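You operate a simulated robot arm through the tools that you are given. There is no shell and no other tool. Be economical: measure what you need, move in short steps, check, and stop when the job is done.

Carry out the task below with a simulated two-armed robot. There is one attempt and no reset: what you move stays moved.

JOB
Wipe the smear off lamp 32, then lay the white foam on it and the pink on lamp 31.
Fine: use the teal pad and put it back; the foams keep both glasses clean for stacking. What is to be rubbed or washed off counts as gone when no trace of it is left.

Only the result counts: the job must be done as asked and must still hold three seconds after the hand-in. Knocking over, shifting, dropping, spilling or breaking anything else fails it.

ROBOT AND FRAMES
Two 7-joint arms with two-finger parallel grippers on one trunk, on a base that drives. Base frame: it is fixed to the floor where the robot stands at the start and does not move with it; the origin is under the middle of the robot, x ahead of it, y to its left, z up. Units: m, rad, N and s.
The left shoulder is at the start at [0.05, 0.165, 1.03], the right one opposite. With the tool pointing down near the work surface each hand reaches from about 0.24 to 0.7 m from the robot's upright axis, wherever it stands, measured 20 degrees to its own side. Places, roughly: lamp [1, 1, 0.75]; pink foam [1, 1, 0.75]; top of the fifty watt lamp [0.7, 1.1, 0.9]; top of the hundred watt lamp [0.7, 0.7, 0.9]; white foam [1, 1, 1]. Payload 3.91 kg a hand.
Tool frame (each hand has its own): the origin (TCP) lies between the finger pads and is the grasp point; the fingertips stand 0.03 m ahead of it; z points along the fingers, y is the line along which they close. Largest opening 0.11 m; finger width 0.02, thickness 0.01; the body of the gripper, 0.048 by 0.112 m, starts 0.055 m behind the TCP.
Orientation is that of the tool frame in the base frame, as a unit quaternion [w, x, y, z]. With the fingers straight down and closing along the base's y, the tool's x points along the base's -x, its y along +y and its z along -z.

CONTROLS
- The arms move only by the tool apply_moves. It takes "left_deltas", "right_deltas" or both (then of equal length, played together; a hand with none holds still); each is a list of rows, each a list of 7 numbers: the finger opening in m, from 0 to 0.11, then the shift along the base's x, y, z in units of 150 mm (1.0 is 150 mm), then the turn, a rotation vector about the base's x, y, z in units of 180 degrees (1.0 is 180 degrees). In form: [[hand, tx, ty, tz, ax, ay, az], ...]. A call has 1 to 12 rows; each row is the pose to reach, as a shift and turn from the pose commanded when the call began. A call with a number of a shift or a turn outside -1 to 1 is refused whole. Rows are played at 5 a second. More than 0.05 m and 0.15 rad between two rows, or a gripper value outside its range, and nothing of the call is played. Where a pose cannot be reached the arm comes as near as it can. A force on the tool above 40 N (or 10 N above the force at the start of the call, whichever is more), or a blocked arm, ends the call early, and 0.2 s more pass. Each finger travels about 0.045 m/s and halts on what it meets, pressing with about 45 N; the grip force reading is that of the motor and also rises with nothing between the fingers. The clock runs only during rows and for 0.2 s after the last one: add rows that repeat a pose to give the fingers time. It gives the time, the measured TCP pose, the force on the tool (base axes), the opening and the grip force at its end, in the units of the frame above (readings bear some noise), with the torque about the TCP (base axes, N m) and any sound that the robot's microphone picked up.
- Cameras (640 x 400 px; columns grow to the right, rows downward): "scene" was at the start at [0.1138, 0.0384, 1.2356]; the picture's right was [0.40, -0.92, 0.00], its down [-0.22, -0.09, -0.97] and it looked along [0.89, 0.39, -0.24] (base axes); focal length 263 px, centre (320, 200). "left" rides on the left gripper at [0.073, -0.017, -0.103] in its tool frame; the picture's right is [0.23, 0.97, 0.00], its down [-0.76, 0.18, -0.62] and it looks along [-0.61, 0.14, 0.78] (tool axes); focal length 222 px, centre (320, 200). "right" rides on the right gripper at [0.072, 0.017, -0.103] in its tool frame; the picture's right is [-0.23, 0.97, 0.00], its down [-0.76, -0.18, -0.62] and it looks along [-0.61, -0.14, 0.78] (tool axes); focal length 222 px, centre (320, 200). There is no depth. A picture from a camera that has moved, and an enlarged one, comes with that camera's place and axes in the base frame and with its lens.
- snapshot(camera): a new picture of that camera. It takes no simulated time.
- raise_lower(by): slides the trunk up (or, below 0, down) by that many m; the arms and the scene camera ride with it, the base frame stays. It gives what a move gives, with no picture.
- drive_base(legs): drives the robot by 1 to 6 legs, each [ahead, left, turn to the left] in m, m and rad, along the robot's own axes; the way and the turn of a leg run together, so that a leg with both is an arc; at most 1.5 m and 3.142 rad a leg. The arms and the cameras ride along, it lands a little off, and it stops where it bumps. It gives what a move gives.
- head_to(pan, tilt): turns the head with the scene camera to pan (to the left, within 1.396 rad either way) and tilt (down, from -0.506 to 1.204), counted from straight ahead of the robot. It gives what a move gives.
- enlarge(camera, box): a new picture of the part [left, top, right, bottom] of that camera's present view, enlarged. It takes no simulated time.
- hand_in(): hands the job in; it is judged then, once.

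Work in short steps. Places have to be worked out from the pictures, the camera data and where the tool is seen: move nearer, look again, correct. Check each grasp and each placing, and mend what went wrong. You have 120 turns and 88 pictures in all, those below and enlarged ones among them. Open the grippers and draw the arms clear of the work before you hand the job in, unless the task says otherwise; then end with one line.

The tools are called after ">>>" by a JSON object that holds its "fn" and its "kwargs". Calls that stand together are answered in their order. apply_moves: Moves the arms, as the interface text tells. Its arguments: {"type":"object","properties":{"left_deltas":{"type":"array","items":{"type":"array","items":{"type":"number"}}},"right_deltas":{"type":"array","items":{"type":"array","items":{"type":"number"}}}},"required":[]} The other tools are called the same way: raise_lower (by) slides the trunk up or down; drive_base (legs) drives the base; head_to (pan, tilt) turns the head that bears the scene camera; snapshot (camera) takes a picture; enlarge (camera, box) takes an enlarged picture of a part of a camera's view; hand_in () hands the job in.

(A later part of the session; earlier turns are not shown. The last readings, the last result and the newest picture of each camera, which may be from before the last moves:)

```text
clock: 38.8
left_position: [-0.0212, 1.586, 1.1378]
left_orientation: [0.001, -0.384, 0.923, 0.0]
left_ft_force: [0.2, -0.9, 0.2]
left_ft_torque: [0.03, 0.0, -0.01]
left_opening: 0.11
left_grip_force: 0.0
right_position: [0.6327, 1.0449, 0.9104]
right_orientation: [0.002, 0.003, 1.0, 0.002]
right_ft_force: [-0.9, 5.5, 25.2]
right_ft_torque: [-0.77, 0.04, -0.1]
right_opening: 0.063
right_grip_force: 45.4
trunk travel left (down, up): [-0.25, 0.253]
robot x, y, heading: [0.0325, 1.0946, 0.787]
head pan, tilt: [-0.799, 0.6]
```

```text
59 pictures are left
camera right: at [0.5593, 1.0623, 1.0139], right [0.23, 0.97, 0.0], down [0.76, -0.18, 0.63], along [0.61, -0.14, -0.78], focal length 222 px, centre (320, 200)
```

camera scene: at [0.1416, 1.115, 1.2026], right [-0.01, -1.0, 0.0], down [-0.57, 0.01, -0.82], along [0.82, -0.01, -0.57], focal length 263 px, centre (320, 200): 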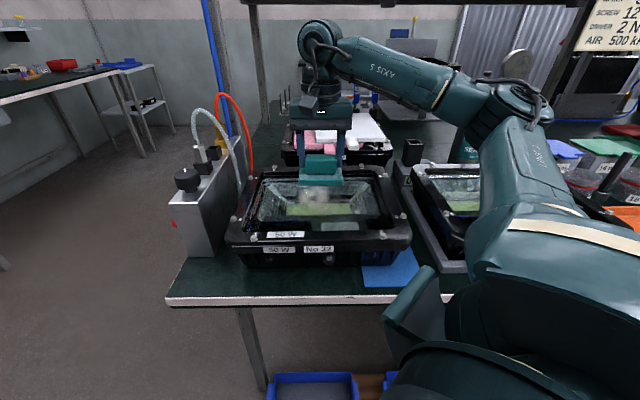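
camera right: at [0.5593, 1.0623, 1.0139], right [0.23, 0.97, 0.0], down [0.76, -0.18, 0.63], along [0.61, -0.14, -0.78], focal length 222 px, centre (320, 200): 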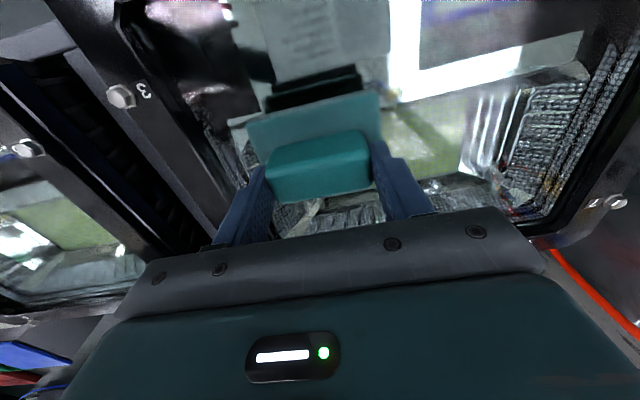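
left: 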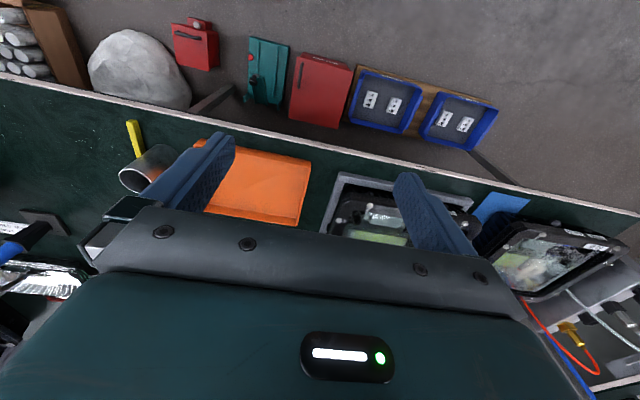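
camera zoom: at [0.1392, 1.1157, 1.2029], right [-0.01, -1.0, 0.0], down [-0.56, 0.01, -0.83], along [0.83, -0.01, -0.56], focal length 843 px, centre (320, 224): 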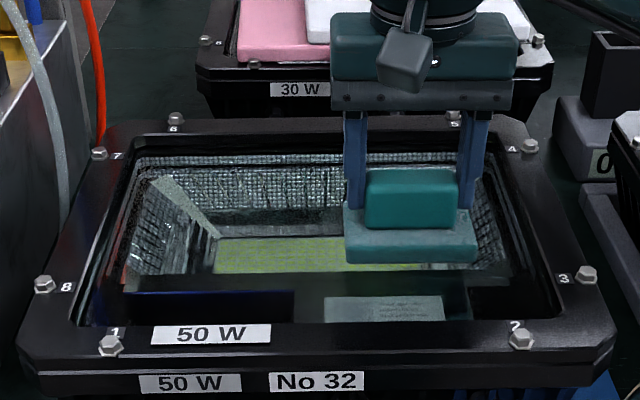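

Now the last front stroke at x 0.60, and a lift in smaller rows.

>>> {"fn": "apply_moves", "kwargs": {"right_deltas": [[0.05, -0.22, 0, 0, 0, 0, 0], [0.05, -0.22, 0.3, 0, 0, 0, 0], [0.05, -0.22, 0.6, 0, 0, 0, 0], [0.05, -0.22, 0.85, 0, 0, 0, 0], [0.05, -0.22, 0.85, 0.2, 0, 0, 0], [0.05, -0.22, 0.65, 0.4, 0, 0, 0], [0.05, -0.22, 0.45, 0.6, 0, 0, 0], [0.05, -0.22, 0.25, 0.8, 0, 0, 0], [0.05, -0.22, 0, 0.95, 0, 0, 0], [0.05, -0.22, -0.25, 1.0, 0, 0, 0], [0.05, -0.22, -0.5, 1.0, 0, 0, 0]]}}

>>> {"fn": "enlarge", "kwargs": {"camera": "scene", "box": [220, 130, 420, 255]}}

>>> {"fn": "snapshot", "kwargs": {"camera": "right"}}

```text
clock: 41.2
left_position: [-0.0178, 1.5836, 1.1383]
left_orientation: [-0.001, -0.383, 0.924, 0.001]
left_ft_force: [0.8, -0.1, -1.1]
left_ft_torque: [0.02, 0.01, -0.01]
left_opening: 0.1102
left_grip_force: 0.1
right_position: [0.6197, 0.9983, 1.0499]
right_orientation: [-0.001, 0.002, 1.0, 0.001]
right_ft_force: [0.1, -0.5, -0.4]
right_ft_torque: [-0.03, 0.01, 0.0]
right_opening: 0.0631
right_grip_force: 45.2
right hand out of reach, approached as far as the arm can: row 11
trunk travel left (down, up): [-0.25, 0.253]
robot x, y, heading: [0.0328, 1.0992, 0.781]
head pan, tilt: [-0.799, 0.6]
```

```text
3.20 times, centred on (320, 192) of scene
camera zoom: at [0.1423, 1.1151, 1.2024], right [-0.01, -1.0, 0.0], down [-0.57, 0.01, -0.82], along [0.82, -0.01, -0.57], focal length 843 px, centre (320, 224)
```

zoom: 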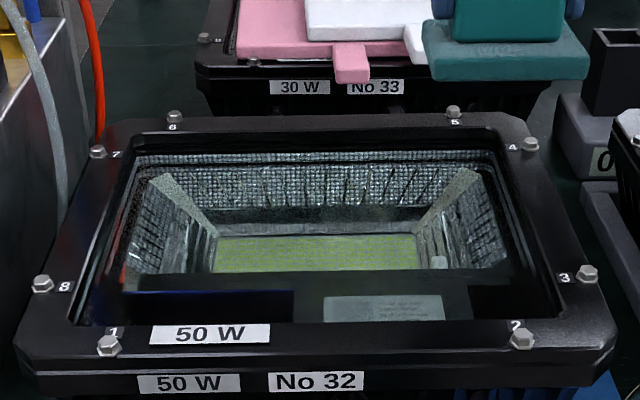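

```text
57 pictures are left
camera right: at [0.5475, 1.0153, 1.1537], right [0.23, 0.97, 0.0], down [0.76, -0.18, 0.62], along [0.6, -0.14, -0.78], focal length 222 px, centre (320, 200)
```

right: 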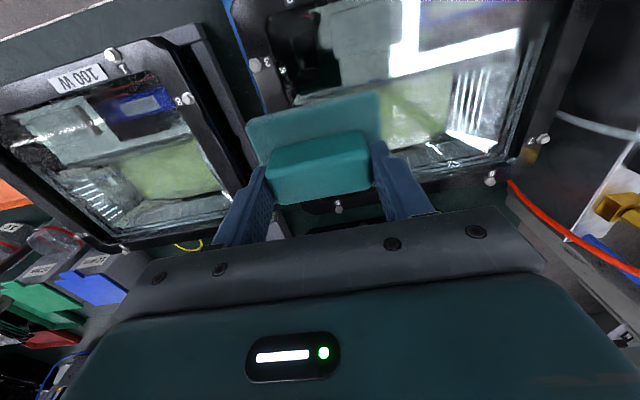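

The glass looks clean. I take one high zoom to verify, then drive back to the pad's place.

>>> {"fn": "enlarge", "kwargs": {"camera": "scene", "box": [255, 170, 385, 235]}}

>>> {"fn": "drive_base", "kwargs": {"legs": [[-0.03, 0.03, 0], [-0.62, -0.64, 0], [0.0, -0.065, 0]]}}

```text
4.92 times, centred on (320, 202) of scene
camera zoom: at [0.1423, 1.1151, 1.2024], right [-0.01, -1.0, 0.0], down [-0.57, 0.01, -0.82], along [0.82, -0.01, -0.57], focal length 1297 px, centre (320, 188)
```

zoom: 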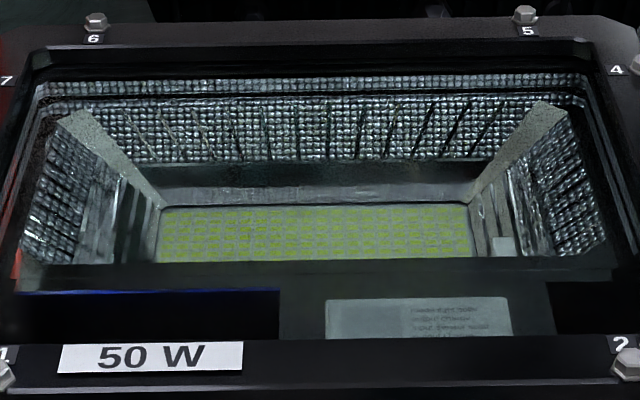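

```text
clock: 47.0
left_position: [0.0012, 0.6474, 1.1386]
left_orientation: [0.001, -0.386, 0.922, 0.001]
left_ft_force: [-0.1, -0.4, 1.4]
left_ft_torque: [-0.02, 0.01, 0.02]
left_opening: 0.11
left_grip_force: 0.1
right_position: [0.6415, 0.0651, 1.0493]
right_orientation: [0.001, 0.0, 1.0, 0.001]
right_ft_force: [-0.9, -0.1, 0.0]
right_ft_torque: [0.01, 0.0, 0.0]
right_opening: 0.0627
right_grip_force: 44.2
trunk travel left (down, up): [-0.25, 0.253]
robot x, y, heading: [0.0564, 0.1548, 0.792]
head pan, tilt: [-0.799, 0.6]
```

The glass is spotless and the base is back beside the pad's place. I move over the original spot (0.783, 0.065).

>>> {"fn": "apply_moves", "kwargs": {"right_deltas": [[0.05, 0.3, 0, 0, 0, 0, 0], [0.05, 0.6, 0, 0, 0, 0, 0], [0.05, 0.85, 0, -0.15, 0, 0, 0], [0.05, 0.94, 0, -0.4, 0, 0, 0], [0.05, 0.94, 0, -0.7, 0, 0, 0], [0.05, 0.94, 0, -0.9, 0, 0, 0]]}}

>>> {"fn": "snapshot", "kwargs": {"camera": "right"}}

```text
clock: 48.4
left_position: [0.0011, 0.6477, 1.1385]
left_orientation: [0.0, -0.385, 0.923, 0.001]
left_ft_force: [0.2, 0.2, -0.7]
left_ft_torque: [0.0, -0.01, 0.02]
left_opening: 0.1099
left_grip_force: 0.0
right_position: [0.7833, 0.0654, 0.9158]
right_orientation: [0.0, 0.0, 1.0, 0.001]
right_ft_force: [-0.4, -0.7, -1.3]
right_ft_torque: [-0.01, -0.03, -0.03]
right_opening: 0.063
right_grip_force: 45.1
trunk travel left (down, up): [-0.25, 0.253]
robot x, y, heading: [0.0538, 0.1605, 0.789]
head pan, tilt: [-0.799, 0.6]
```

```text
55 pictures are left
camera right: at [0.7109, 0.0819, 1.019], right [0.23, 0.97, 0.0], down [0.76, -0.18, 0.62], along [0.61, -0.14, -0.78], focal length 222 px, centre (320, 200)
```

right: 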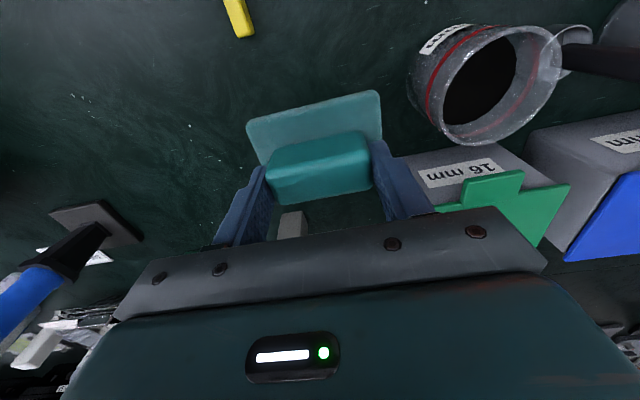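

Position matches the pickup pose. I lower towards z 0.818 and check the force.

>>> {"fn": "apply_moves", "kwargs": {"right_deltas": [[0.05, 0, 0, -0.25, 0, 0, 0], [0.05, 0, 0, -0.5, 0, 0, 0], [0.05, 0, 0, -0.6, 0, 0, 0], [0.05, 0, 0, -0.645, 0, 0, 0], [0.05, 0, 0, -0.645, 0, 0, 0]]}}

```text
clock: 49.6
left_position: [-0.0014, 0.6478, 1.1394]
left_orientation: [0.001, -0.386, 0.922, 0.0]
left_ft_force: [0.5, -0.1, 0.0]
left_ft_torque: [0.0, 0.03, 0.01]
left_opening: 0.11
left_grip_force: 0.0
right_position: [0.7821, 0.0642, 0.8187]
right_orientation: [0.0, 0.0, 1.0, 0.0]
right_ft_force: [0.0, -0.1, -0.6]
right_ft_torque: [-0.02, 0.02, -0.01]
right_opening: 0.0629
right_grip_force: 44.7
trunk travel left (down, up): [-0.25, 0.253]
robot x, y, heading: [0.0535, 0.1547, 0.794]
head pan, tilt: [-0.799, 0.6]
```

>>> {"fn": "apply_moves", "kwargs": {"right_deltas": [[0.05, 0, 0, -0.012, 0, 0, 0], [0.05, 0, 0, -0.012, 0, 0, 0]]}}

```text
clock: 50.2
left_position: [0.0, 0.6483, 1.1381]
left_orientation: [0.001, -0.386, 0.923, 0.0]
left_ft_force: [-0.2, -0.1, -1.0]
left_ft_torque: [0.02, 0.01, 0.0]
left_opening: 0.11
left_grip_force: 0.0
right_position: [0.7823, 0.0646, 0.8175]
right_orientation: [0.0, 0.0, 1.0, 0.001]
right_ft_force: [-0.1, 0.2, 0.3]
right_ft_torque: [0.0, -0.01, -0.01]
right_opening: 0.063
right_grip_force: 45.5
trunk travel left (down, up): [-0.25, 0.253]
robot x, y, heading: [0.0554, 0.1573, 0.791]
head pan, tilt: [-0.799, 0.6]
```

The pad is at its pickup height within a millimetre. I open the fingers slowly and evenly, then rise.

>>> {"fn": "apply_moves", "kwargs": {"right_deltas": [[0.063, 0, 0, -0.006, 0, 0, 0], [0.075, 0, 0, -0.006, 0, 0, 0], [0.09, 0, 0, -0.006, 0, 0, 0], [0.1, 0, 0, -0.006, 0, 0, 0], [0.1, 0, 0, -0.006, 0, 0, 0], [0.1, 0, 0, 0.15, 0, 0, 0], [0.1, 0, 0, 0.45, 0, 0, 0], [0.1, 0, 0, 0.75, 0, 0, 0], [0.1, 0, 0, 1.0, 0, 0, 0]]}}

>>> {"fn": "enlarge", "kwargs": {"camera": "scene", "box": [320, 140, 420, 220]}}

```text
clock: 52.2
left_position: [-0.0011, 0.6491, 1.1381]
left_orientation: [0.0, -0.386, 0.923, 0.0]
left_ft_force: [-0.5, -0.2, 0.2]
left_ft_torque: [0.01, -0.02, -0.01]
left_opening: 0.11
left_grip_force: 0.0
right_position: [0.7825, 0.064, 0.9672]
right_orientation: [0.0, 0.0, 1.0, 0.0]
right_ft_force: [0.9, 0.4, 0.6]
right_ft_torque: [0.02, 0.0, 0.01]
right_opening: 0.0999
right_grip_force: 0.0
trunk travel left (down, up): [-0.25, 0.253]
robot x, y, heading: [0.0555, 0.1583, 0.792]
head pan, tilt: [-0.799, 0.6]
```

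```text
5.00 times, centred on (370, 180) of scene
camera zoom: at [0.1627, 0.1794, 1.2026], right [-0.01, -1.0, 0.0], down [-0.56, 0.0, -0.83], along [0.83, -0.01, -0.56], focal length 1317 px, centre (70, 300)
```

zoom: 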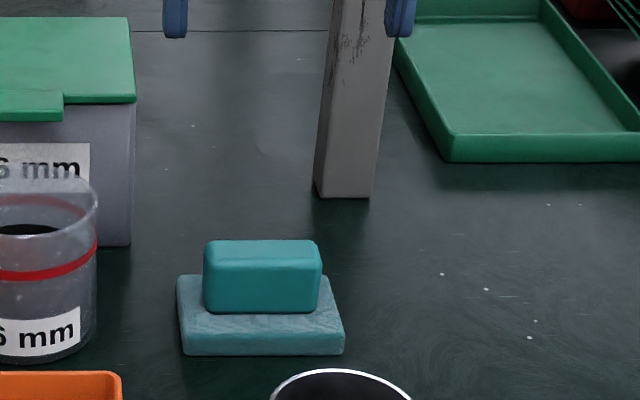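

The pad is back in its place. I retract the hand, drive to the foams, and test how close the base can get to the bench at this heading.

>>> {"fn": "apply_moves", "kwargs": {"right_deltas": [[0.1, -0.2, 0, 0.2, 0, 0, 0], [0.1, -0.4, 0, 0.4, 0, 0, 0], [0.1, -0.6, 0, 0.6, 0, 0, 0], [0.1, -0.8, 0, 0.8, 0, 0, 0], [0.1, -0.95, 0, 0.85, 0, 0, 0]]}}

>>> {"fn": "drive_base", "kwargs": {"legs": [[-0.025, 0.025, 0], [0.56, 0.555, 0], [0.09, -0.09, 0]]}}

>>> {"fn": "snapshot", "kwargs": {"camera": "scene"}}

>>> {"fn": "snapshot", "kwargs": {"camera": "right"}}

```text
clock: 53.4
left_position: [-0.0009, 0.6483, 1.1388]
left_orientation: [0.0, -0.386, 0.923, 0.0]
left_ft_force: [0.3, -0.8, -0.5]
left_ft_torque: [-0.02, -0.01, 0.0]
left_opening: 0.11
left_grip_force: 0.0
right_position: [0.6443, 0.0727, 1.0925]
right_orientation: [-0.001, 0.0, 1.0, 0.0]
right_ft_force: [-0.2, -0.6, 0.4]
right_ft_torque: [0.0, -0.03, -0.03]
right_opening: 0.1003
right_grip_force: 0.1
right hand out of reach, approached as far as the arm can: row 5
trunk travel left (down, up): [-0.25, 0.253]
robot x, y, heading: [0.0569, 0.1594, 0.789]
head pan, tilt: [-0.799, 0.6]
```

```text
clock: 58.6
left_position: [-0.0061, 1.4365, 1.1386]
left_orientation: [0.0, -0.387, 0.922, 0.001]
left_ft_force: [-0.8, -0.4, 0.2]
left_ft_torque: [-0.03, -0.01, -0.01]
left_opening: 0.1102
left_grip_force: 0.0
right_position: [0.6403, 0.8624, 1.0917]
right_orientation: [0.0, -0.001, 1.0, 0.0]
right_ft_force: [0.2, -0.1, -0.3]
right_ft_torque: [0.0, -0.04, 0.02]
right_opening: 0.1
right_grip_force: 0.0
trunk travel left (down, up): [-0.25, 0.253]
robot x, y, heading: [0.053, 0.9475, 0.791]
head pan, tilt: [-0.799, 0.6]
stopped in leg 3: the robot was blocked; the commanded pose is now the measured one
```

```text
53 pictures are left
camera scene: at [0.157, 0.9677, 1.2027], right [-0.01, -1.0, 0.0], down [-0.56, 0.0, -0.83], along [0.83, -0.01, -0.56], focal length 263 px, centre (320, 200)
```

scene: 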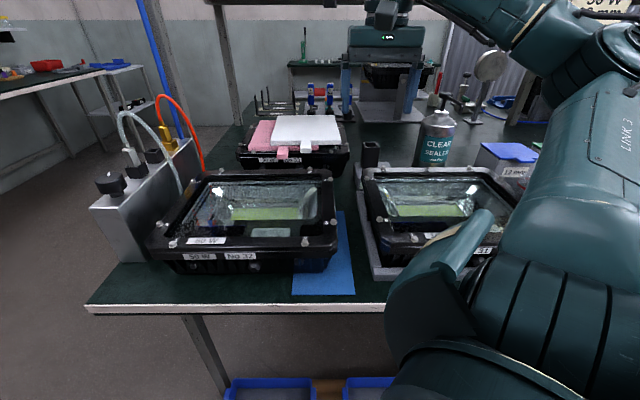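

```text
52 pictures are left
camera right: at [0.5669, 0.8796, 1.1951], right [0.23, 0.97, 0.0], down [0.76, -0.18, 0.62], along [0.61, -0.14, -0.78], focal length 222 px, centre (320, 200)
```

right: 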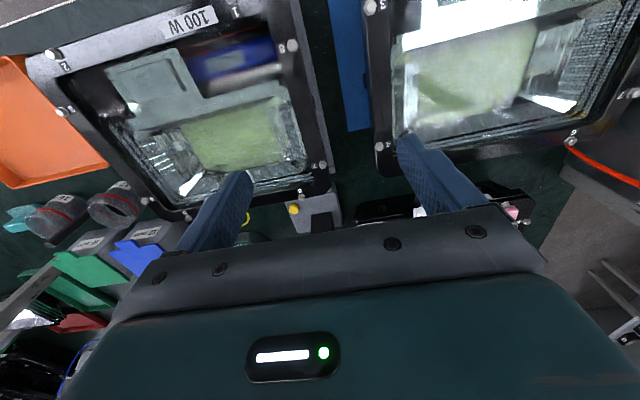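

The base limit is x ≈ 0.053 at any heading, so I will reach the white tab (about (0.88, 1.0)) with the tool tilted forward. I shift the base left and bring the hand nearer with a 35° tilt.

>>> {"fn": "drive_base", "kwargs": {"legs": [[0.065, 0.075, 0]]}}

>>> {"fn": "apply_moves", "kwargs": {"right_deltas": [[0.1, 0.15, 0.1, 0, 0, -0.04, 0], [0.1, 0.3, 0.2, 0, 0, -0.08, 0], [0.1, 0.4, 0.3, 0, 0, -0.12, 0], [0.1, 0.5, 0.35, 0, 0, -0.16, 0], [0.1, 0.6, 0.35, 0, 0, -0.194, 0]]}}

>>> {"fn": "snapshot", "kwargs": {"camera": "right"}}

>>> {"fn": "snapshot", "kwargs": {"camera": "scene"}}

```text
clock: 59.8
left_position: [-0.0143, 1.5343, 1.1374]
left_orientation: [0.0, -0.387, 0.922, 0.0]
left_ft_force: [0.2, -0.5, -0.1]
left_ft_torque: [-0.03, 0.03, 0.0]
left_opening: 0.1099
left_grip_force: 0.0
right_position: [0.6314, 0.9606, 1.0912]
right_orientation: [-0.001, 0.0, 1.0, 0.0]
right_ft_force: [0.3, 0.2, 0.2]
right_ft_torque: [-0.05, -0.02, 0.0]
right_opening: 0.1001
right_grip_force: 0.0
trunk travel left (down, up): [-0.25, 0.253]
robot x, y, heading: [0.0415, 1.0431, 0.791]
head pan, tilt: [-0.799, 0.6]
```

```text
clock: 61.0
left_position: [-0.0138, 1.5338, 1.1386]
left_orientation: [0.0, -0.386, 0.923, 0.0]
left_ft_force: [-0.6, 0.6, 0.7]
left_ft_torque: [0.01, 0.0, -0.01]
left_opening: 0.1099
left_grip_force: 0.1
right_position: [0.722, 1.0126, 1.0912]
right_orientation: [0.299, 0.001, 0.954, 0.0]
right_ft_force: [-0.5, 0.5, -0.9]
right_ft_torque: [-0.04, 0.05, 0.03]
right_opening: 0.0998
right_grip_force: 0.1
trunk travel left (down, up): [-0.25, 0.253]
robot x, y, heading: [0.0409, 1.0467, 0.791]
head pan, tilt: [-0.799, 0.6]
```

```text
51 pictures are left
camera right: at [0.6034, 1.0295, 1.1348], right [0.19, 0.97, 0.13], down [0.27, -0.18, 0.95], along [0.94, -0.14, -0.3], focal length 222 px, centre (320, 200)
```

right: 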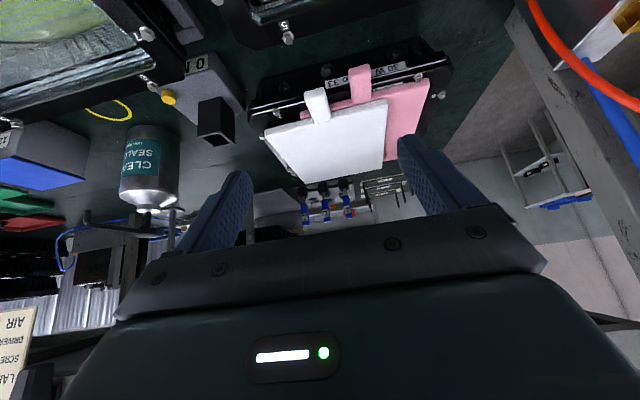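

```text
50 pictures are left
camera scene: at [0.1499, 1.0658, 1.2026], right [-0.01, -1.0, 0.0], down [-0.57, 0.0, -0.82], along [0.82, -0.01, -0.57], focal length 263 px, centre (320, 200)
```

scene: 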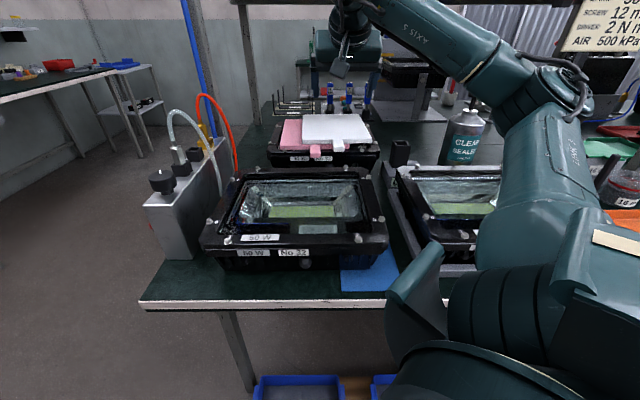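

The foams are visible in the hand view. I enlarge both views to measure the tab.

>>> {"fn": "enlarge", "kwargs": {"camera": "scene", "box": [260, 100, 390, 175]}}

>>> {"fn": "enlarge", "kwargs": {"camera": "right", "box": [240, 30, 460, 190]}}

```text
4.92 times, centred on (325, 138) of scene
camera zoom: at [0.1499, 1.0658, 1.2026], right [-0.01, -1.0, 0.0], down [-0.57, 0.0, -0.82], along [0.82, -0.01, -0.57], focal length 1297 px, centre (295, 508)
```

zoom: 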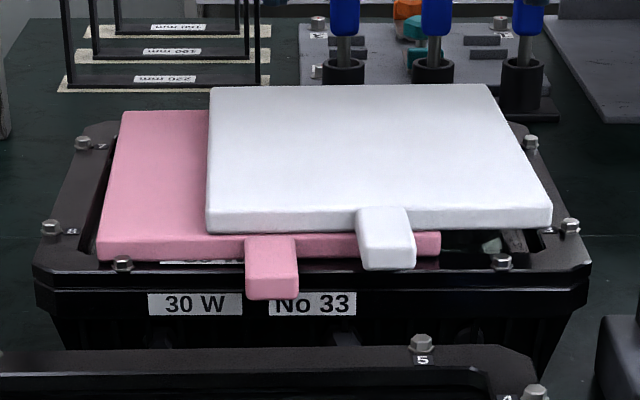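

```text
2.50 times, centred on (350, 110) of right
camera zoom: at [0.6034, 1.0295, 1.1348], right [0.19, 0.97, 0.13], down [0.27, -0.18, 0.95], along [0.94, -0.14, -0.3], focal length 555 px, centre (245, 425)
```

zoom: 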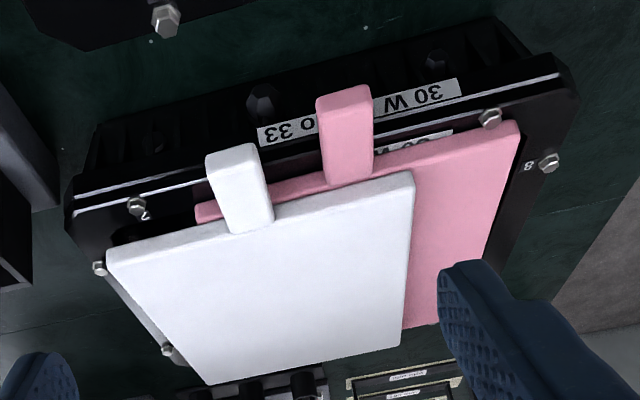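

Triangulation puts the white tab's tip at x 0.875, y 1.005, top z 0.8945, about 36 mm wide and 15 mm thick. I move above it with a 60 mm opening.

>>> {"fn": "apply_moves", "kwargs": {"right_deltas": [[0.08, 0.2, -0.01, -0.1, 0, 0, 0], [0.07, 0.45, -0.03, -0.2, 0, 0, 0], [0.06, 0.7, -0.05, -0.35, 0, 0, 0], [0.06, 0.95, -0.05, -0.5, 0, 0, 0]]}}

>>> {"fn": "snapshot", "kwargs": {"camera": "right"}}

>>> {"fn": "enlarge", "kwargs": {"camera": "scene", "box": [260, 80, 390, 175]}}

```text
clock: 62.0
left_position: [-0.0136, 1.5344, 1.1393]
left_orientation: [-0.001, -0.386, 0.922, 0.001]
left_ft_force: [0.5, 0.3, -0.4]
left_ft_torque: [-0.02, 0.06, -0.02]
left_opening: 0.1103
left_grip_force: 0.0
right_position: [0.865, 1.0033, 1.0159]
right_orientation: [0.299, 0.0, 0.954, 0.0]
right_ft_force: [0.0, -0.6, 1.1]
right_ft_torque: [-0.01, 0.02, -0.02]
right_opening: 0.0601
right_grip_force: 0.0
trunk travel left (down, up): [-0.25, 0.253]
robot x, y, heading: [0.0412, 1.0471, 0.793]
head pan, tilt: [-0.799, 0.6]
```

```text
47 pictures are left
camera right: at [0.746, 1.0209, 1.0585], right [0.19, 0.97, 0.13], down [0.27, -0.18, 0.95], along [0.94, -0.14, -0.3], focal length 222 px, centre (320, 200)
```

right: 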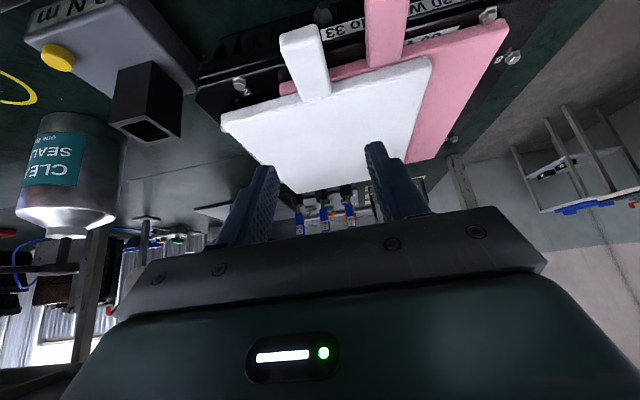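

```text
4.21 times, centred on (325, 128) of scene
camera zoom: at [0.1502, 1.0659, 1.2025], right [-0.01, -1.0, 0.0], down [-0.57, 0.0, -0.82], along [0.82, -0.01, -0.57], focal length 1109 px, centre (299, 505)
```

zoom: 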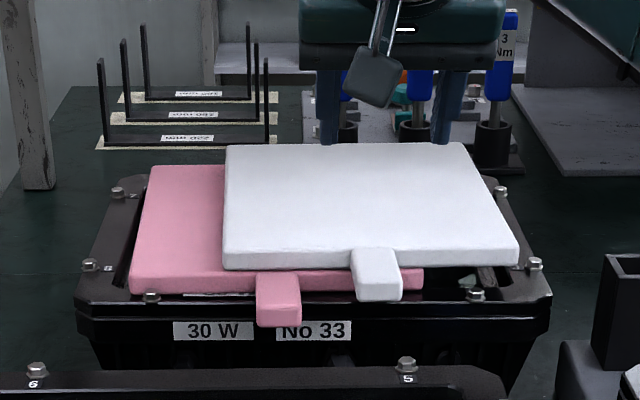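

The tip is confirmed near (0.875, 1.007). I descend in two stages to the grasp.

>>> {"fn": "apply_moves", "kwargs": {"right_deltas": [[0.06, 0.1, 0.015, -0.25, 0, 0, 0], [0.06, 0.13, 0.015, -0.5, 0, 0, 0], [0.06, 0.13, 0.015, -0.6, 0, 0, 0]]}}

>>> {"fn": "enlarge", "kwargs": {"camera": "scene", "box": [260, 100, 390, 175]}}

>>> {"fn": "snapshot", "kwargs": {"camera": "right"}}

```text
clock: 62.8
left_position: [-0.0129, 1.5343, 1.1392]
left_orientation: [-0.001, -0.387, 0.922, 0.0]
left_ft_force: [-1.5, -1.6, 0.0]
left_ft_torque: [0.0, 0.01, 0.03]
left_opening: 0.11
left_grip_force: 0.1
right_position: [0.8838, 1.0077, 0.9246]
right_orientation: [0.299, 0.0, 0.954, 0.001]
right_ft_force: [-0.6, -0.4, -0.7]
right_ft_torque: [-0.01, 0.01, 0.0]
right_opening: 0.0599
right_grip_force: 0.1
trunk travel left (down, up): [-0.25, 0.253]
robot x, y, heading: [0.0405, 1.0424, 0.798]
head pan, tilt: [-0.799, 0.6]
```

```text
4.92 times, centred on (325, 138) of scene
camera zoom: at [0.1498, 1.0658, 1.2026], right [-0.01, -1.0, 0.0], down [-0.56, 0.0, -0.83], along [0.83, -0.01, -0.56], focal length 1297 px, centre (295, 508)
```

zoom: 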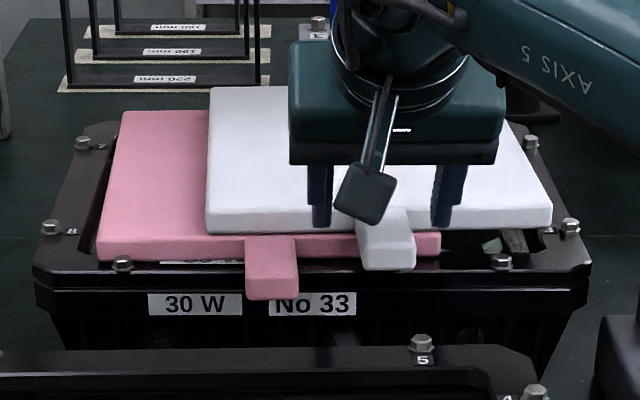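

```text
44 pictures are left
camera right: at [0.7654, 1.0241, 0.9686], right [0.19, 0.97, 0.13], down [0.27, -0.18, 0.95], along [0.94, -0.14, -0.3], focal length 222 px, centre (320, 200)
```

right: 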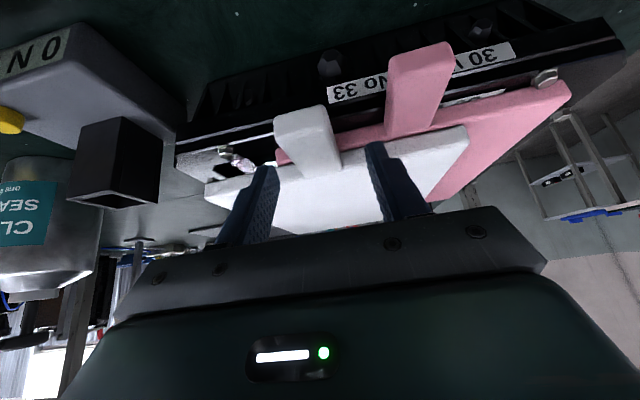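

The fingers straddle the tab evenly. I lower to z 0.90 and close.

>>> {"fn": "apply_moves", "kwargs": {"right_deltas": [[0.06, 0, -0.01, -0.1, 0, 0, 0], [0.06, 0.005, -0.01, -0.165, 0, 0, 0], [0.02, 0.005, -0.01, -0.165, 0, 0, 0], [0.02, 0.005, -0.01, -0.165, 0, 0, 0], [0.02, 0.005, -0.01, -0.165, 0, 0, 0], [0.02, 0.005, -0.01, -0.165, 0, 0, 0]]}}

>>> {"fn": "enlarge", "kwargs": {"camera": "scene", "box": [260, 100, 390, 175]}}

>>> {"fn": "snapshot", "kwargs": {"camera": "right"}}

```text
clock: 64.2
left_position: [-0.0134, 1.5341, 1.1392]
left_orientation: [-0.001, -0.385, 0.923, 0.0]
left_ft_force: [0.4, -0.3, -0.2]
left_ft_torque: [0.0, 0.0, 0.01]
left_opening: 0.1102
left_grip_force: 0.0
right_position: [0.8854, 1.007, 0.9003]
right_orientation: [0.298, 0.0, 0.954, 0.0]
right_ft_force: [0.1, 0.4, -0.4]
right_ft_torque: [-0.01, -0.06, 0.0]
right_opening: 0.0308
right_grip_force: 45.2
trunk travel left (down, up): [-0.25, 0.253]
robot x, y, heading: [0.0444, 1.0435, 0.796]
head pan, tilt: [-0.799, 0.6]
```

```text
4.92 times, centred on (325, 138) of scene
camera zoom: at [0.1498, 1.0658, 1.2026], right [-0.01, -1.0, 0.0], down [-0.56, 0.0, -0.83], along [0.83, -0.01, -0.56], focal length 1297 px, centre (295, 508)
```

zoom: 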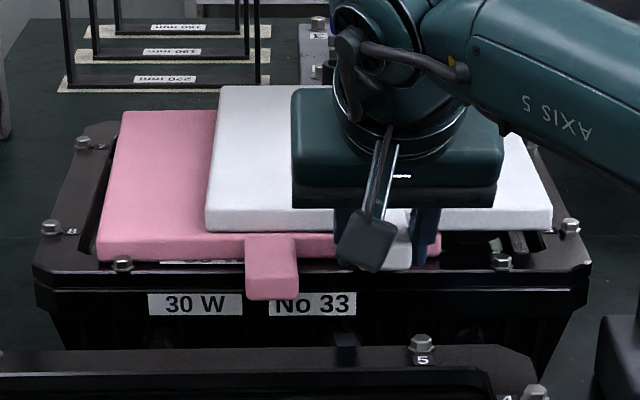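

```text
42 pictures are left
camera right: at [0.7659, 1.0228, 0.944], right [0.19, 0.97, 0.13], down [0.27, -0.18, 0.95], along [0.94, -0.14, -0.3], focal length 222 px, centre (320, 200)
```

right: 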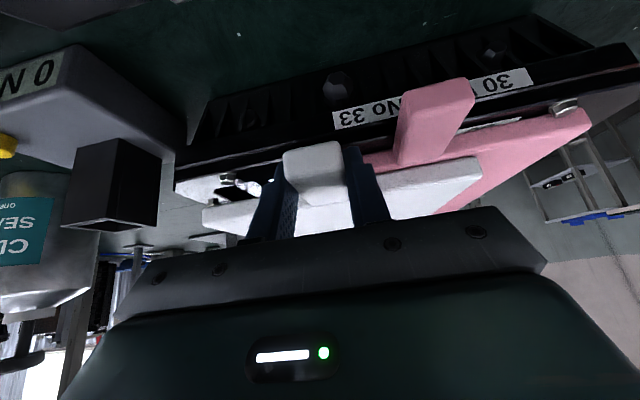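

The tab is gripped at a 31 mm opening. I lift the foam straight up and check that it comes along level and the pink stays.

>>> {"fn": "apply_moves", "kwargs": {"right_deltas": [[0.02, 0, 0, 0.06, 0, 0, 0], [0.02, 0, 0, 0.15, 0, 0, 0], [0.02, 0, 0, 0.3, 0, 0, 0], [0.02, 0, 0, 0.5, 0, 0, 0]]}}

>>> {"fn": "snapshot", "kwargs": {"camera": "scene"}}

>>> {"fn": "snapshot", "kwargs": {"camera": "right"}}

```text
clock: 65.2
left_position: [-0.0143, 1.5344, 1.1382]
left_orientation: [0.0, -0.385, 0.923, 0.0]
left_ft_force: [-0.4, -0.8, 0.0]
left_ft_torque: [0.01, 0.02, 0.02]
left_opening: 0.11
left_grip_force: 0.0
right_position: [0.8832, 1.0057, 0.9747]
right_orientation: [0.298, 0.001, 0.955, 0.0]
right_ft_force: [-1.0, -0.2, 0.6]
right_ft_torque: [0.01, 0.05, 0.01]
right_opening: 0.0309
right_grip_force: 45.1
trunk travel left (down, up): [-0.25, 0.253]
robot x, y, heading: [0.0413, 1.0466, 0.792]
head pan, tilt: [-0.799, 0.6]
```

```text
41 pictures are left
camera scene: at [0.1496, 1.0659, 1.2026], right [-0.01, -1.0, 0.0], down [-0.56, 0.0, -0.83], along [0.83, -0.01, -0.56], focal length 263 px, centre (320, 200)
```

scene: 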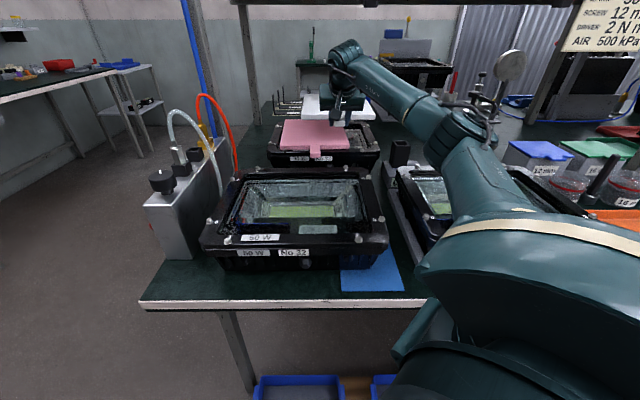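

```text
40 pictures are left
camera right: at [0.7662, 1.022, 1.0194], right [0.19, 0.97, 0.13], down [0.27, -0.18, 0.95], along [0.94, -0.14, -0.3], focal length 222 px, centre (320, 200)
```

right: 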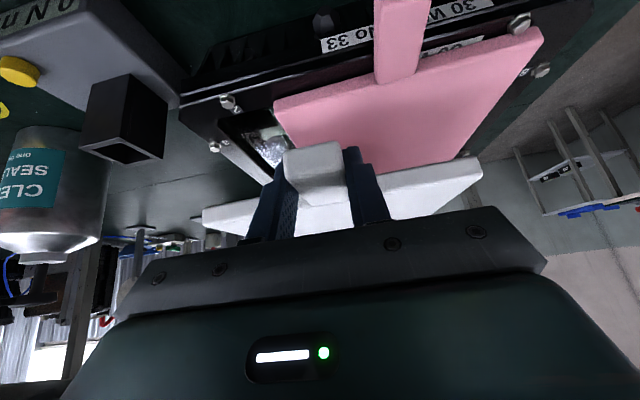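

The white foam came up level and the pink stayed put. Reversing the base by (−0.40, +0.10) carries the foam over lamp 32 with the arm still in a comfortable pose.

>>> {"fn": "drive_base", "kwargs": {"legs": [[-0.1, 0.17, 0], [-0.11, 0.18, 0]]}}

>>> {"fn": "snapshot", "kwargs": {"camera": "scene"}}

```text
clock: 68.0
left_position: [-0.4115, 1.6288, 1.1379]
left_orientation: [0.0, -0.387, 0.922, 0.001]
left_ft_force: [-0.3, -0.6, -0.5]
left_ft_torque: [-0.02, -0.02, -0.03]
left_opening: 0.11
left_grip_force: 0.1
right_position: [0.4887, 1.1022, 0.9748]
right_orientation: [0.298, -0.001, 0.954, 0.0]
right_ft_force: [-0.8, -0.1, -0.4]
right_ft_torque: [0.01, 0.04, -0.02]
right_opening: 0.031
right_grip_force: 45.3
trunk travel left (down, up): [-0.25, 0.253]
robot x, y, heading: [-0.3515, 1.1375, 0.792]
head pan, tilt: [-0.799, 0.6]
```

```text
39 pictures are left
camera scene: at [-0.2459, 1.1605, 1.2026], right [0.0, -1.0, 0.0], down [-0.56, 0.0, -0.83], along [0.83, 0.0, -0.56], focal length 263 px, centre (320, 200)
```

scene: 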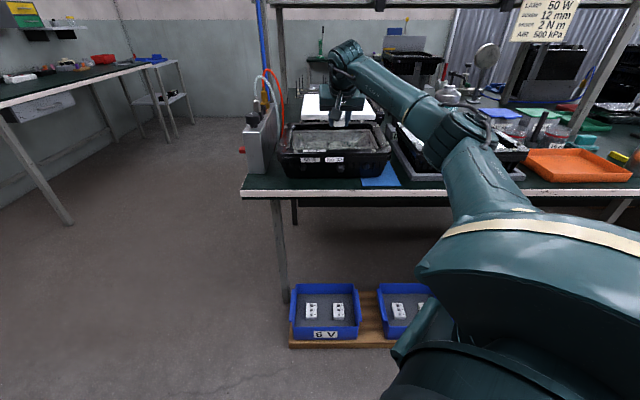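

The foam is above lamp 32. I enlarge to check alignment.

>>> {"fn": "enlarge", "kwargs": {"camera": "scene", "box": [260, 70, 400, 185]}}

>>> {"fn": "snapshot", "kwargs": {"camera": "right"}}

```text
3.48 times, centred on (330, 128) of scene
camera zoom: at [-0.2459, 1.1605, 1.2026], right [0.0, -1.0, 0.0], down [-0.56, 0.0, -0.83], along [0.83, 0.0, -0.56], focal length 916 px, centre (285, 452)
```

zoom: 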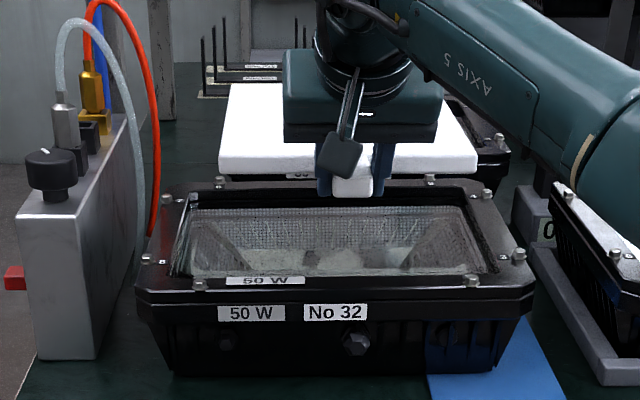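

```text
37 pictures are left
camera right: at [0.3708, 1.1188, 1.0192], right [0.18, 0.97, 0.13], down [0.27, -0.18, 0.95], along [0.94, -0.14, -0.3], focal length 222 px, centre (320, 200)
```

right: 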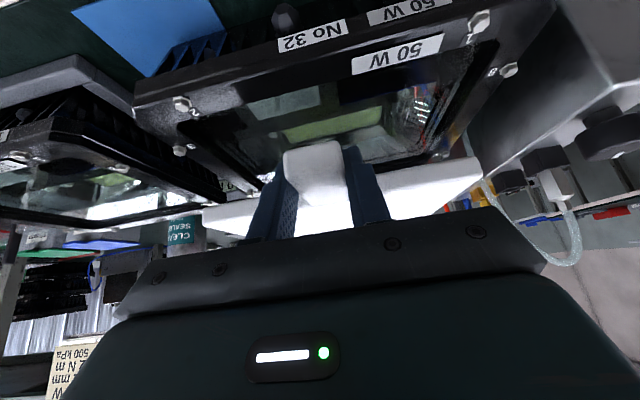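

Bolts give lamp 32's centre as (0.645, 1.115). The slab centre sits about (+0.183, +0.005) from the TCP, so I target TCP (0.462, 1.110) and lower to just above the frame.

>>> {"fn": "apply_moves", "kwargs": {"right_deltas": [[0.02, -0.18, 0.055, 0, 0, 0, 0], [0.02, -0.18, 0.055, -0.2, 0, 0, 0], [0.02, -0.18, 0.055, -0.4, 0, 0, 0], [0.02, -0.18, 0.055, -0.51, 0, 0, 0]]}}

>>> {"fn": "enlarge", "kwargs": {"camera": "scene", "box": [260, 70, 400, 185]}}

>>> {"fn": "snapshot", "kwargs": {"camera": "right"}}

```text
clock: 69.0
left_position: [-0.4098, 1.629, 1.1388]
left_orientation: [0.0, -0.387, 0.922, 0.001]
left_ft_force: [-0.2, -0.1, 0.2]
left_ft_torque: [0.0, -0.01, 0.0]
left_opening: 0.1104
left_grip_force: 0.1
right_position: [0.4632, 1.11, 0.8986]
right_orientation: [0.299, -0.001, 0.954, 0.001]
right_ft_force: [-0.2, 0.7, -0.3]
right_ft_torque: [0.0, 0.02, -0.01]
right_opening: 0.0307
right_grip_force: 44.8
trunk travel left (down, up): [-0.25, 0.253]
robot x, y, heading: [-0.3526, 1.1348, 0.795]
head pan, tilt: [-0.799, 0.6]
```

```text
3.48 times, centred on (330, 128) of scene
camera zoom: at [-0.2454, 1.1604, 1.2026], right [0.0, -1.0, 0.0], down [-0.57, 0.0, -0.82], along [0.82, 0.0, -0.57], focal length 916 px, centre (285, 452)
```

zoom: 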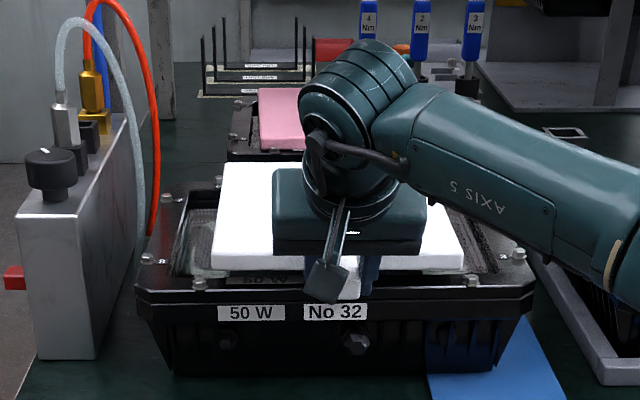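

```text
35 pictures are left
camera right: at [0.3445, 1.1268, 0.9424], right [0.18, 0.97, 0.13], down [0.27, -0.18, 0.95], along [0.94, -0.14, -0.3], focal length 222 px, centre (320, 200)
```

right: 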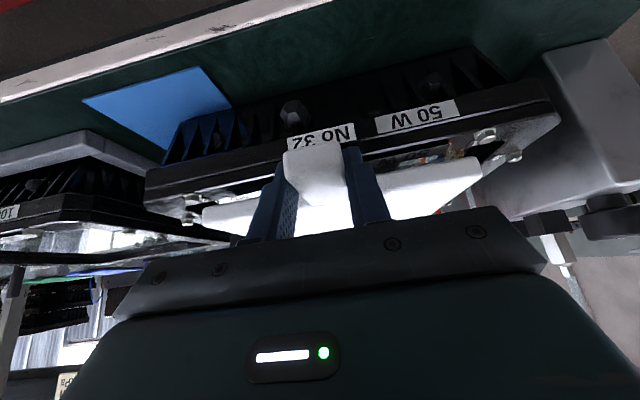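

Alignment is good, with the slab at x 0.513–0.774 and centred in y within 3 mm. I lower the rest, watching the force.

>>> {"fn": "apply_moves", "kwargs": {"right_deltas": [[0.02, 0, 0.02, -0.03, 0, 0, 0], [0.02, 0, 0.02, -0.055, 0, 0, 0], [0.02, 0, 0.02, -0.055, 0, 0, 0]]}}

>>> {"fn": "apply_moves", "kwargs": {"right_deltas": [[0.02, 0, 0, -0.015, 0, 0, 0], [0.02, 0, 0, -0.025, 0, 0, 0]]}}

>>> {"fn": "enlarge", "kwargs": {"camera": "scene", "box": [260, 70, 400, 185]}}

```text
clock: 69.8
left_position: [-0.4119, 1.6278, 1.1369]
left_orientation: [-0.001, -0.388, 0.922, 0.0]
left_ft_force: [0.8, -0.2, 0.0]
left_ft_torque: [-0.02, 0.0, 0.03]
left_opening: 0.11
left_grip_force: 0.0
right_position: [0.4617, 1.1133, 0.8903]
right_orientation: [0.298, -0.001, 0.955, 0.0]
right_ft_force: [-0.4, -0.7, -1.6]
right_ft_torque: [0.06, 0.04, 0.0]
right_opening: 0.0306
right_grip_force: 45.4
trunk travel left (down, up): [-0.25, 0.253]
robot x, y, heading: [-0.352, 1.1388, 0.79]
head pan, tilt: [-0.799, 0.6]
```

```text
clock: 70.4
left_position: [-0.411, 1.6272, 1.1381]
left_orientation: [-0.001, -0.388, 0.922, 0.0]
left_ft_force: [0.4, -0.6, -0.3]
left_ft_torque: [-0.01, -0.01, -0.02]
left_opening: 0.1101
left_grip_force: 0.0
right_position: [0.4619, 1.1135, 0.8862]
right_orientation: [0.298, 0.0, 0.955, 0.0]
right_ft_force: [0.5, 0.6, -0.1]
right_ft_torque: [-0.02, 0.09, 0.02]
right_opening: 0.0305
right_grip_force: 45.6
trunk travel left (down, up): [-0.25, 0.253]
robot x, y, heading: [-0.3485, 1.1401, 0.792]
head pan, tilt: [-0.799, 0.6]
```

```text
3.48 times, centred on (330, 128) of scene
camera zoom: at [-0.2454, 1.1604, 1.2026], right [0.0, -1.0, 0.0], down [-0.56, 0.0, -0.83], along [0.83, 0.0, -0.56], focal length 916 px, centre (285, 452)
```

zoom: 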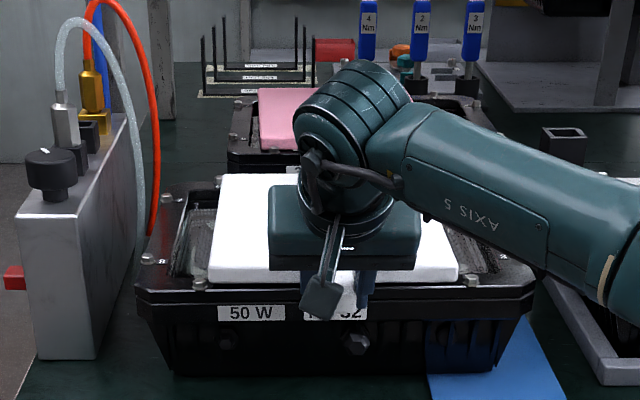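

>>> {"fn": "apply_moves", "kwargs": {"right_deltas": [[0.02, 0, 0, -0.01, 0, 0, 0], [0.02, 0, 0, -0.02, 0, 0, 0]]}}

>>> {"fn": "enlarge", "kwargs": {"camera": "scene", "box": [290, 120, 390, 185]}}

>>> {"fn": "enlarge", "kwargs": {"camera": "right", "box": [160, 90, 520, 270]}}

```text
clock: 71.0
left_position: [-0.4102, 1.6285, 1.1385]
left_orientation: [0.001, -0.387, 0.922, 0.001]
left_ft_force: [-0.3, 0.0, -0.1]
left_ft_torque: [0.02, 0.01, 0.02]
left_opening: 0.11
left_grip_force: 0.0
right_position: [0.4618, 1.1132, 0.8846]
right_orientation: [0.3, -0.001, 0.954, 0.0]
right_ft_force: [0.0, -0.3, 6.0]
right_ft_torque: [-0.73, -0.31, 0.04]
right_opening: 0.0308
right_grip_force: 44.8
trunk travel left (down, up): [-0.25, 0.253]
robot x, y, heading: [-0.3552, 1.1375, 0.794]
head pan, tilt: [-0.799, 0.6]
```

```text
6.15 times, centred on (340, 152) of scene
camera zoom: at [-0.2462, 1.1605, 1.2028], right [0.0, -1.0, 0.0], down [-0.56, 0.0, -0.83], along [0.83, 0.0, -0.56], focal length 1621 px, centre (197, 492)
```

zoom: 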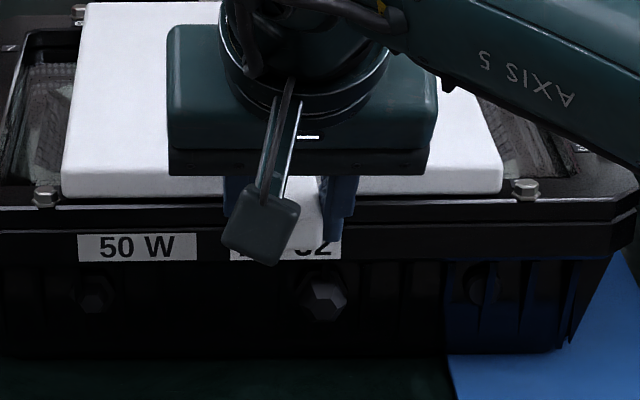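

```text
1.78 times, centred on (340, 180) of right
camera zoom: at [0.3438, 1.1298, 0.9289], right [0.18, 0.97, 0.13], down [0.27, -0.18, 0.95], along [0.95, -0.14, -0.29], focal length 395 px, centre (284, 236)
```

zoom: 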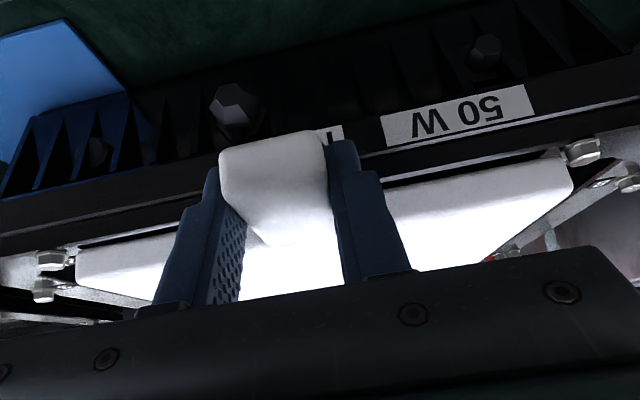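

The foam touches the frame at 6 N. I release and back off upward.

>>> {"fn": "apply_moves", "kwargs": {"right_deltas": [[0.04, 0, 0, 0, 0, 0, 0], [0.055, 0, 0, 0, 0, 0, 0], [0.065, 0, 0, 0, 0, 0, 0], [0.065, 0, 0, 0, 0, 0, 0], [0.065, -0.05, 0, 0.1, 0, 0, 0], [0.065, -0.15, 0, 0.3, 0, 0, 0], [0.065, -0.3, 0, 0.55, 0, 0, 0], [0.065, -0.3, 0, 0.85, 0, 0, 0]]}}

>>> {"fn": "enlarge", "kwargs": {"camera": "scene", "box": [260, 70, 400, 185]}}

>>> {"fn": "snapshot", "kwargs": {"camera": "right"}}

```text
clock: 72.8
left_position: [-0.4107, 1.6285, 1.138]
left_orientation: [-0.001, -0.387, 0.922, 0.001]
left_ft_force: [-1.1, -0.4, -0.7]
left_ft_torque: [-0.03, -0.03, 0.0]
left_opening: 0.11
left_grip_force: 0.0
right_position: [0.4165, 1.1124, 1.012]
right_orientation: [0.298, -0.001, 0.955, 0.001]
right_ft_force: [-0.9, -0.5, 0.2]
right_ft_torque: [0.01, -0.02, -0.02]
right_opening: 0.0649
right_grip_force: 0.1
trunk travel left (down, up): [-0.25, 0.253]
robot x, y, heading: [-0.3519, 1.1427, 0.794]
head pan, tilt: [-0.799, 0.6]
```

```text
3.48 times, centred on (330, 128) of scene
camera zoom: at [-0.2457, 1.1606, 1.2026], right [0.0, -1.0, 0.0], down [-0.56, 0.0, -0.83], along [0.83, 0.0, -0.56], focal length 916 px, centre (285, 452)
```

zoom: 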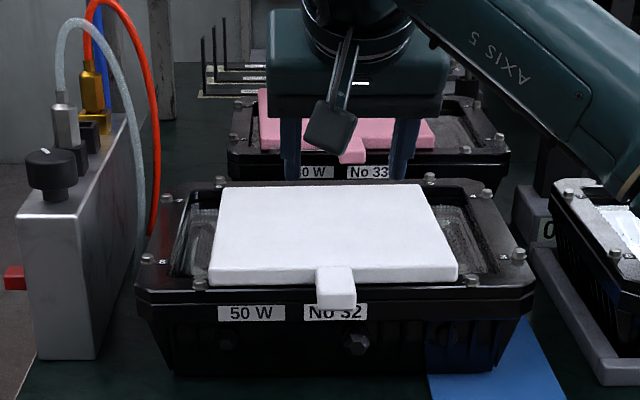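

```text
30 pictures are left
camera right: at [0.2981, 1.1293, 1.0556], right [0.19, 0.97, 0.13], down [0.27, -0.18, 0.95], along [0.94, -0.14, -0.3], focal length 222 px, centre (320, 200)
```

right: 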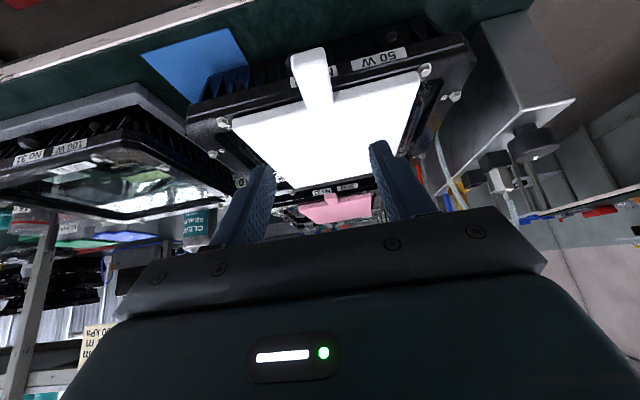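

The white foam lies flat and centred on lamp 32. Now I drive forward again so the hand goes over the pink tab, estimated tip (0.865, 1.075).

>>> {"fn": "drive_base", "kwargs": {"legs": [[0.13, -0.15, 0], [0.128, -0.149, 0]]}}

>>> {"fn": "enlarge", "kwargs": {"camera": "scene", "box": [270, 90, 420, 190]}}

>>> {"fn": "snapshot", "kwargs": {"camera": "right"}}

```text
clock: 75.6
left_position: [-0.0166, 1.6021, 1.1393]
left_orientation: [-0.001, -0.387, 0.922, 0.0]
left_ft_force: [0.0, -0.3, 0.6]
left_ft_torque: [-0.03, 0.0, 0.0]
left_opening: 0.1101
left_grip_force: 0.0
right_position: [0.8104, 1.0853, 1.011]
right_orientation: [0.298, -0.001, 0.955, 0.001]
right_ft_force: [0.0, 0.0, -0.8]
right_ft_torque: [0.03, 0.01, -0.01]
right_opening: 0.0653
right_grip_force: 0.0
trunk travel left (down, up): [-0.25, 0.253]
robot x, y, heading: [0.0393, 1.1149, 0.792]
head pan, tilt: [-0.799, 0.6]
```

```text
4.00 times, centred on (345, 140) of scene
camera zoom: at [0.1476, 1.1342, 1.2025], right [0.0, -1.0, 0.0], down [-0.57, 0.0, -0.82], along [0.82, 0.0, -0.57], focal length 1054 px, centre (220, 440)
```

zoom: 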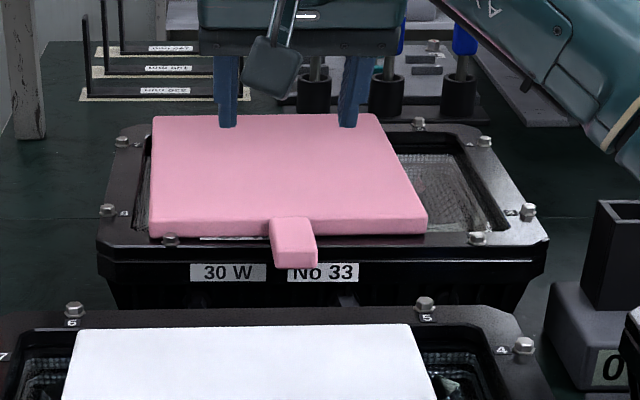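

```text
28 pictures are left
camera right: at [0.6915, 1.103, 1.0548], right [0.18, 0.97, 0.13], down [0.27, -0.18, 0.95], along [0.94, -0.14, -0.3], focal length 222 px, centre (320, 200)
```

right: 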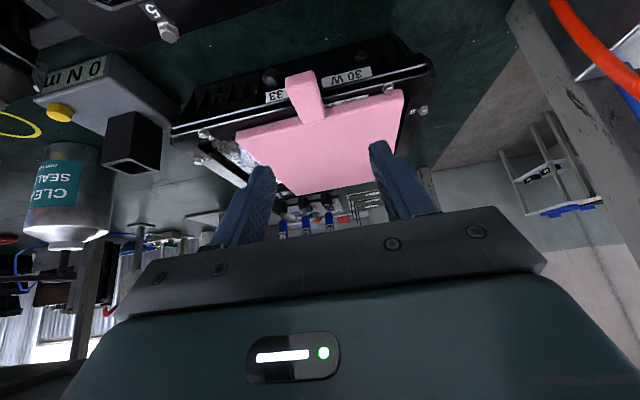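

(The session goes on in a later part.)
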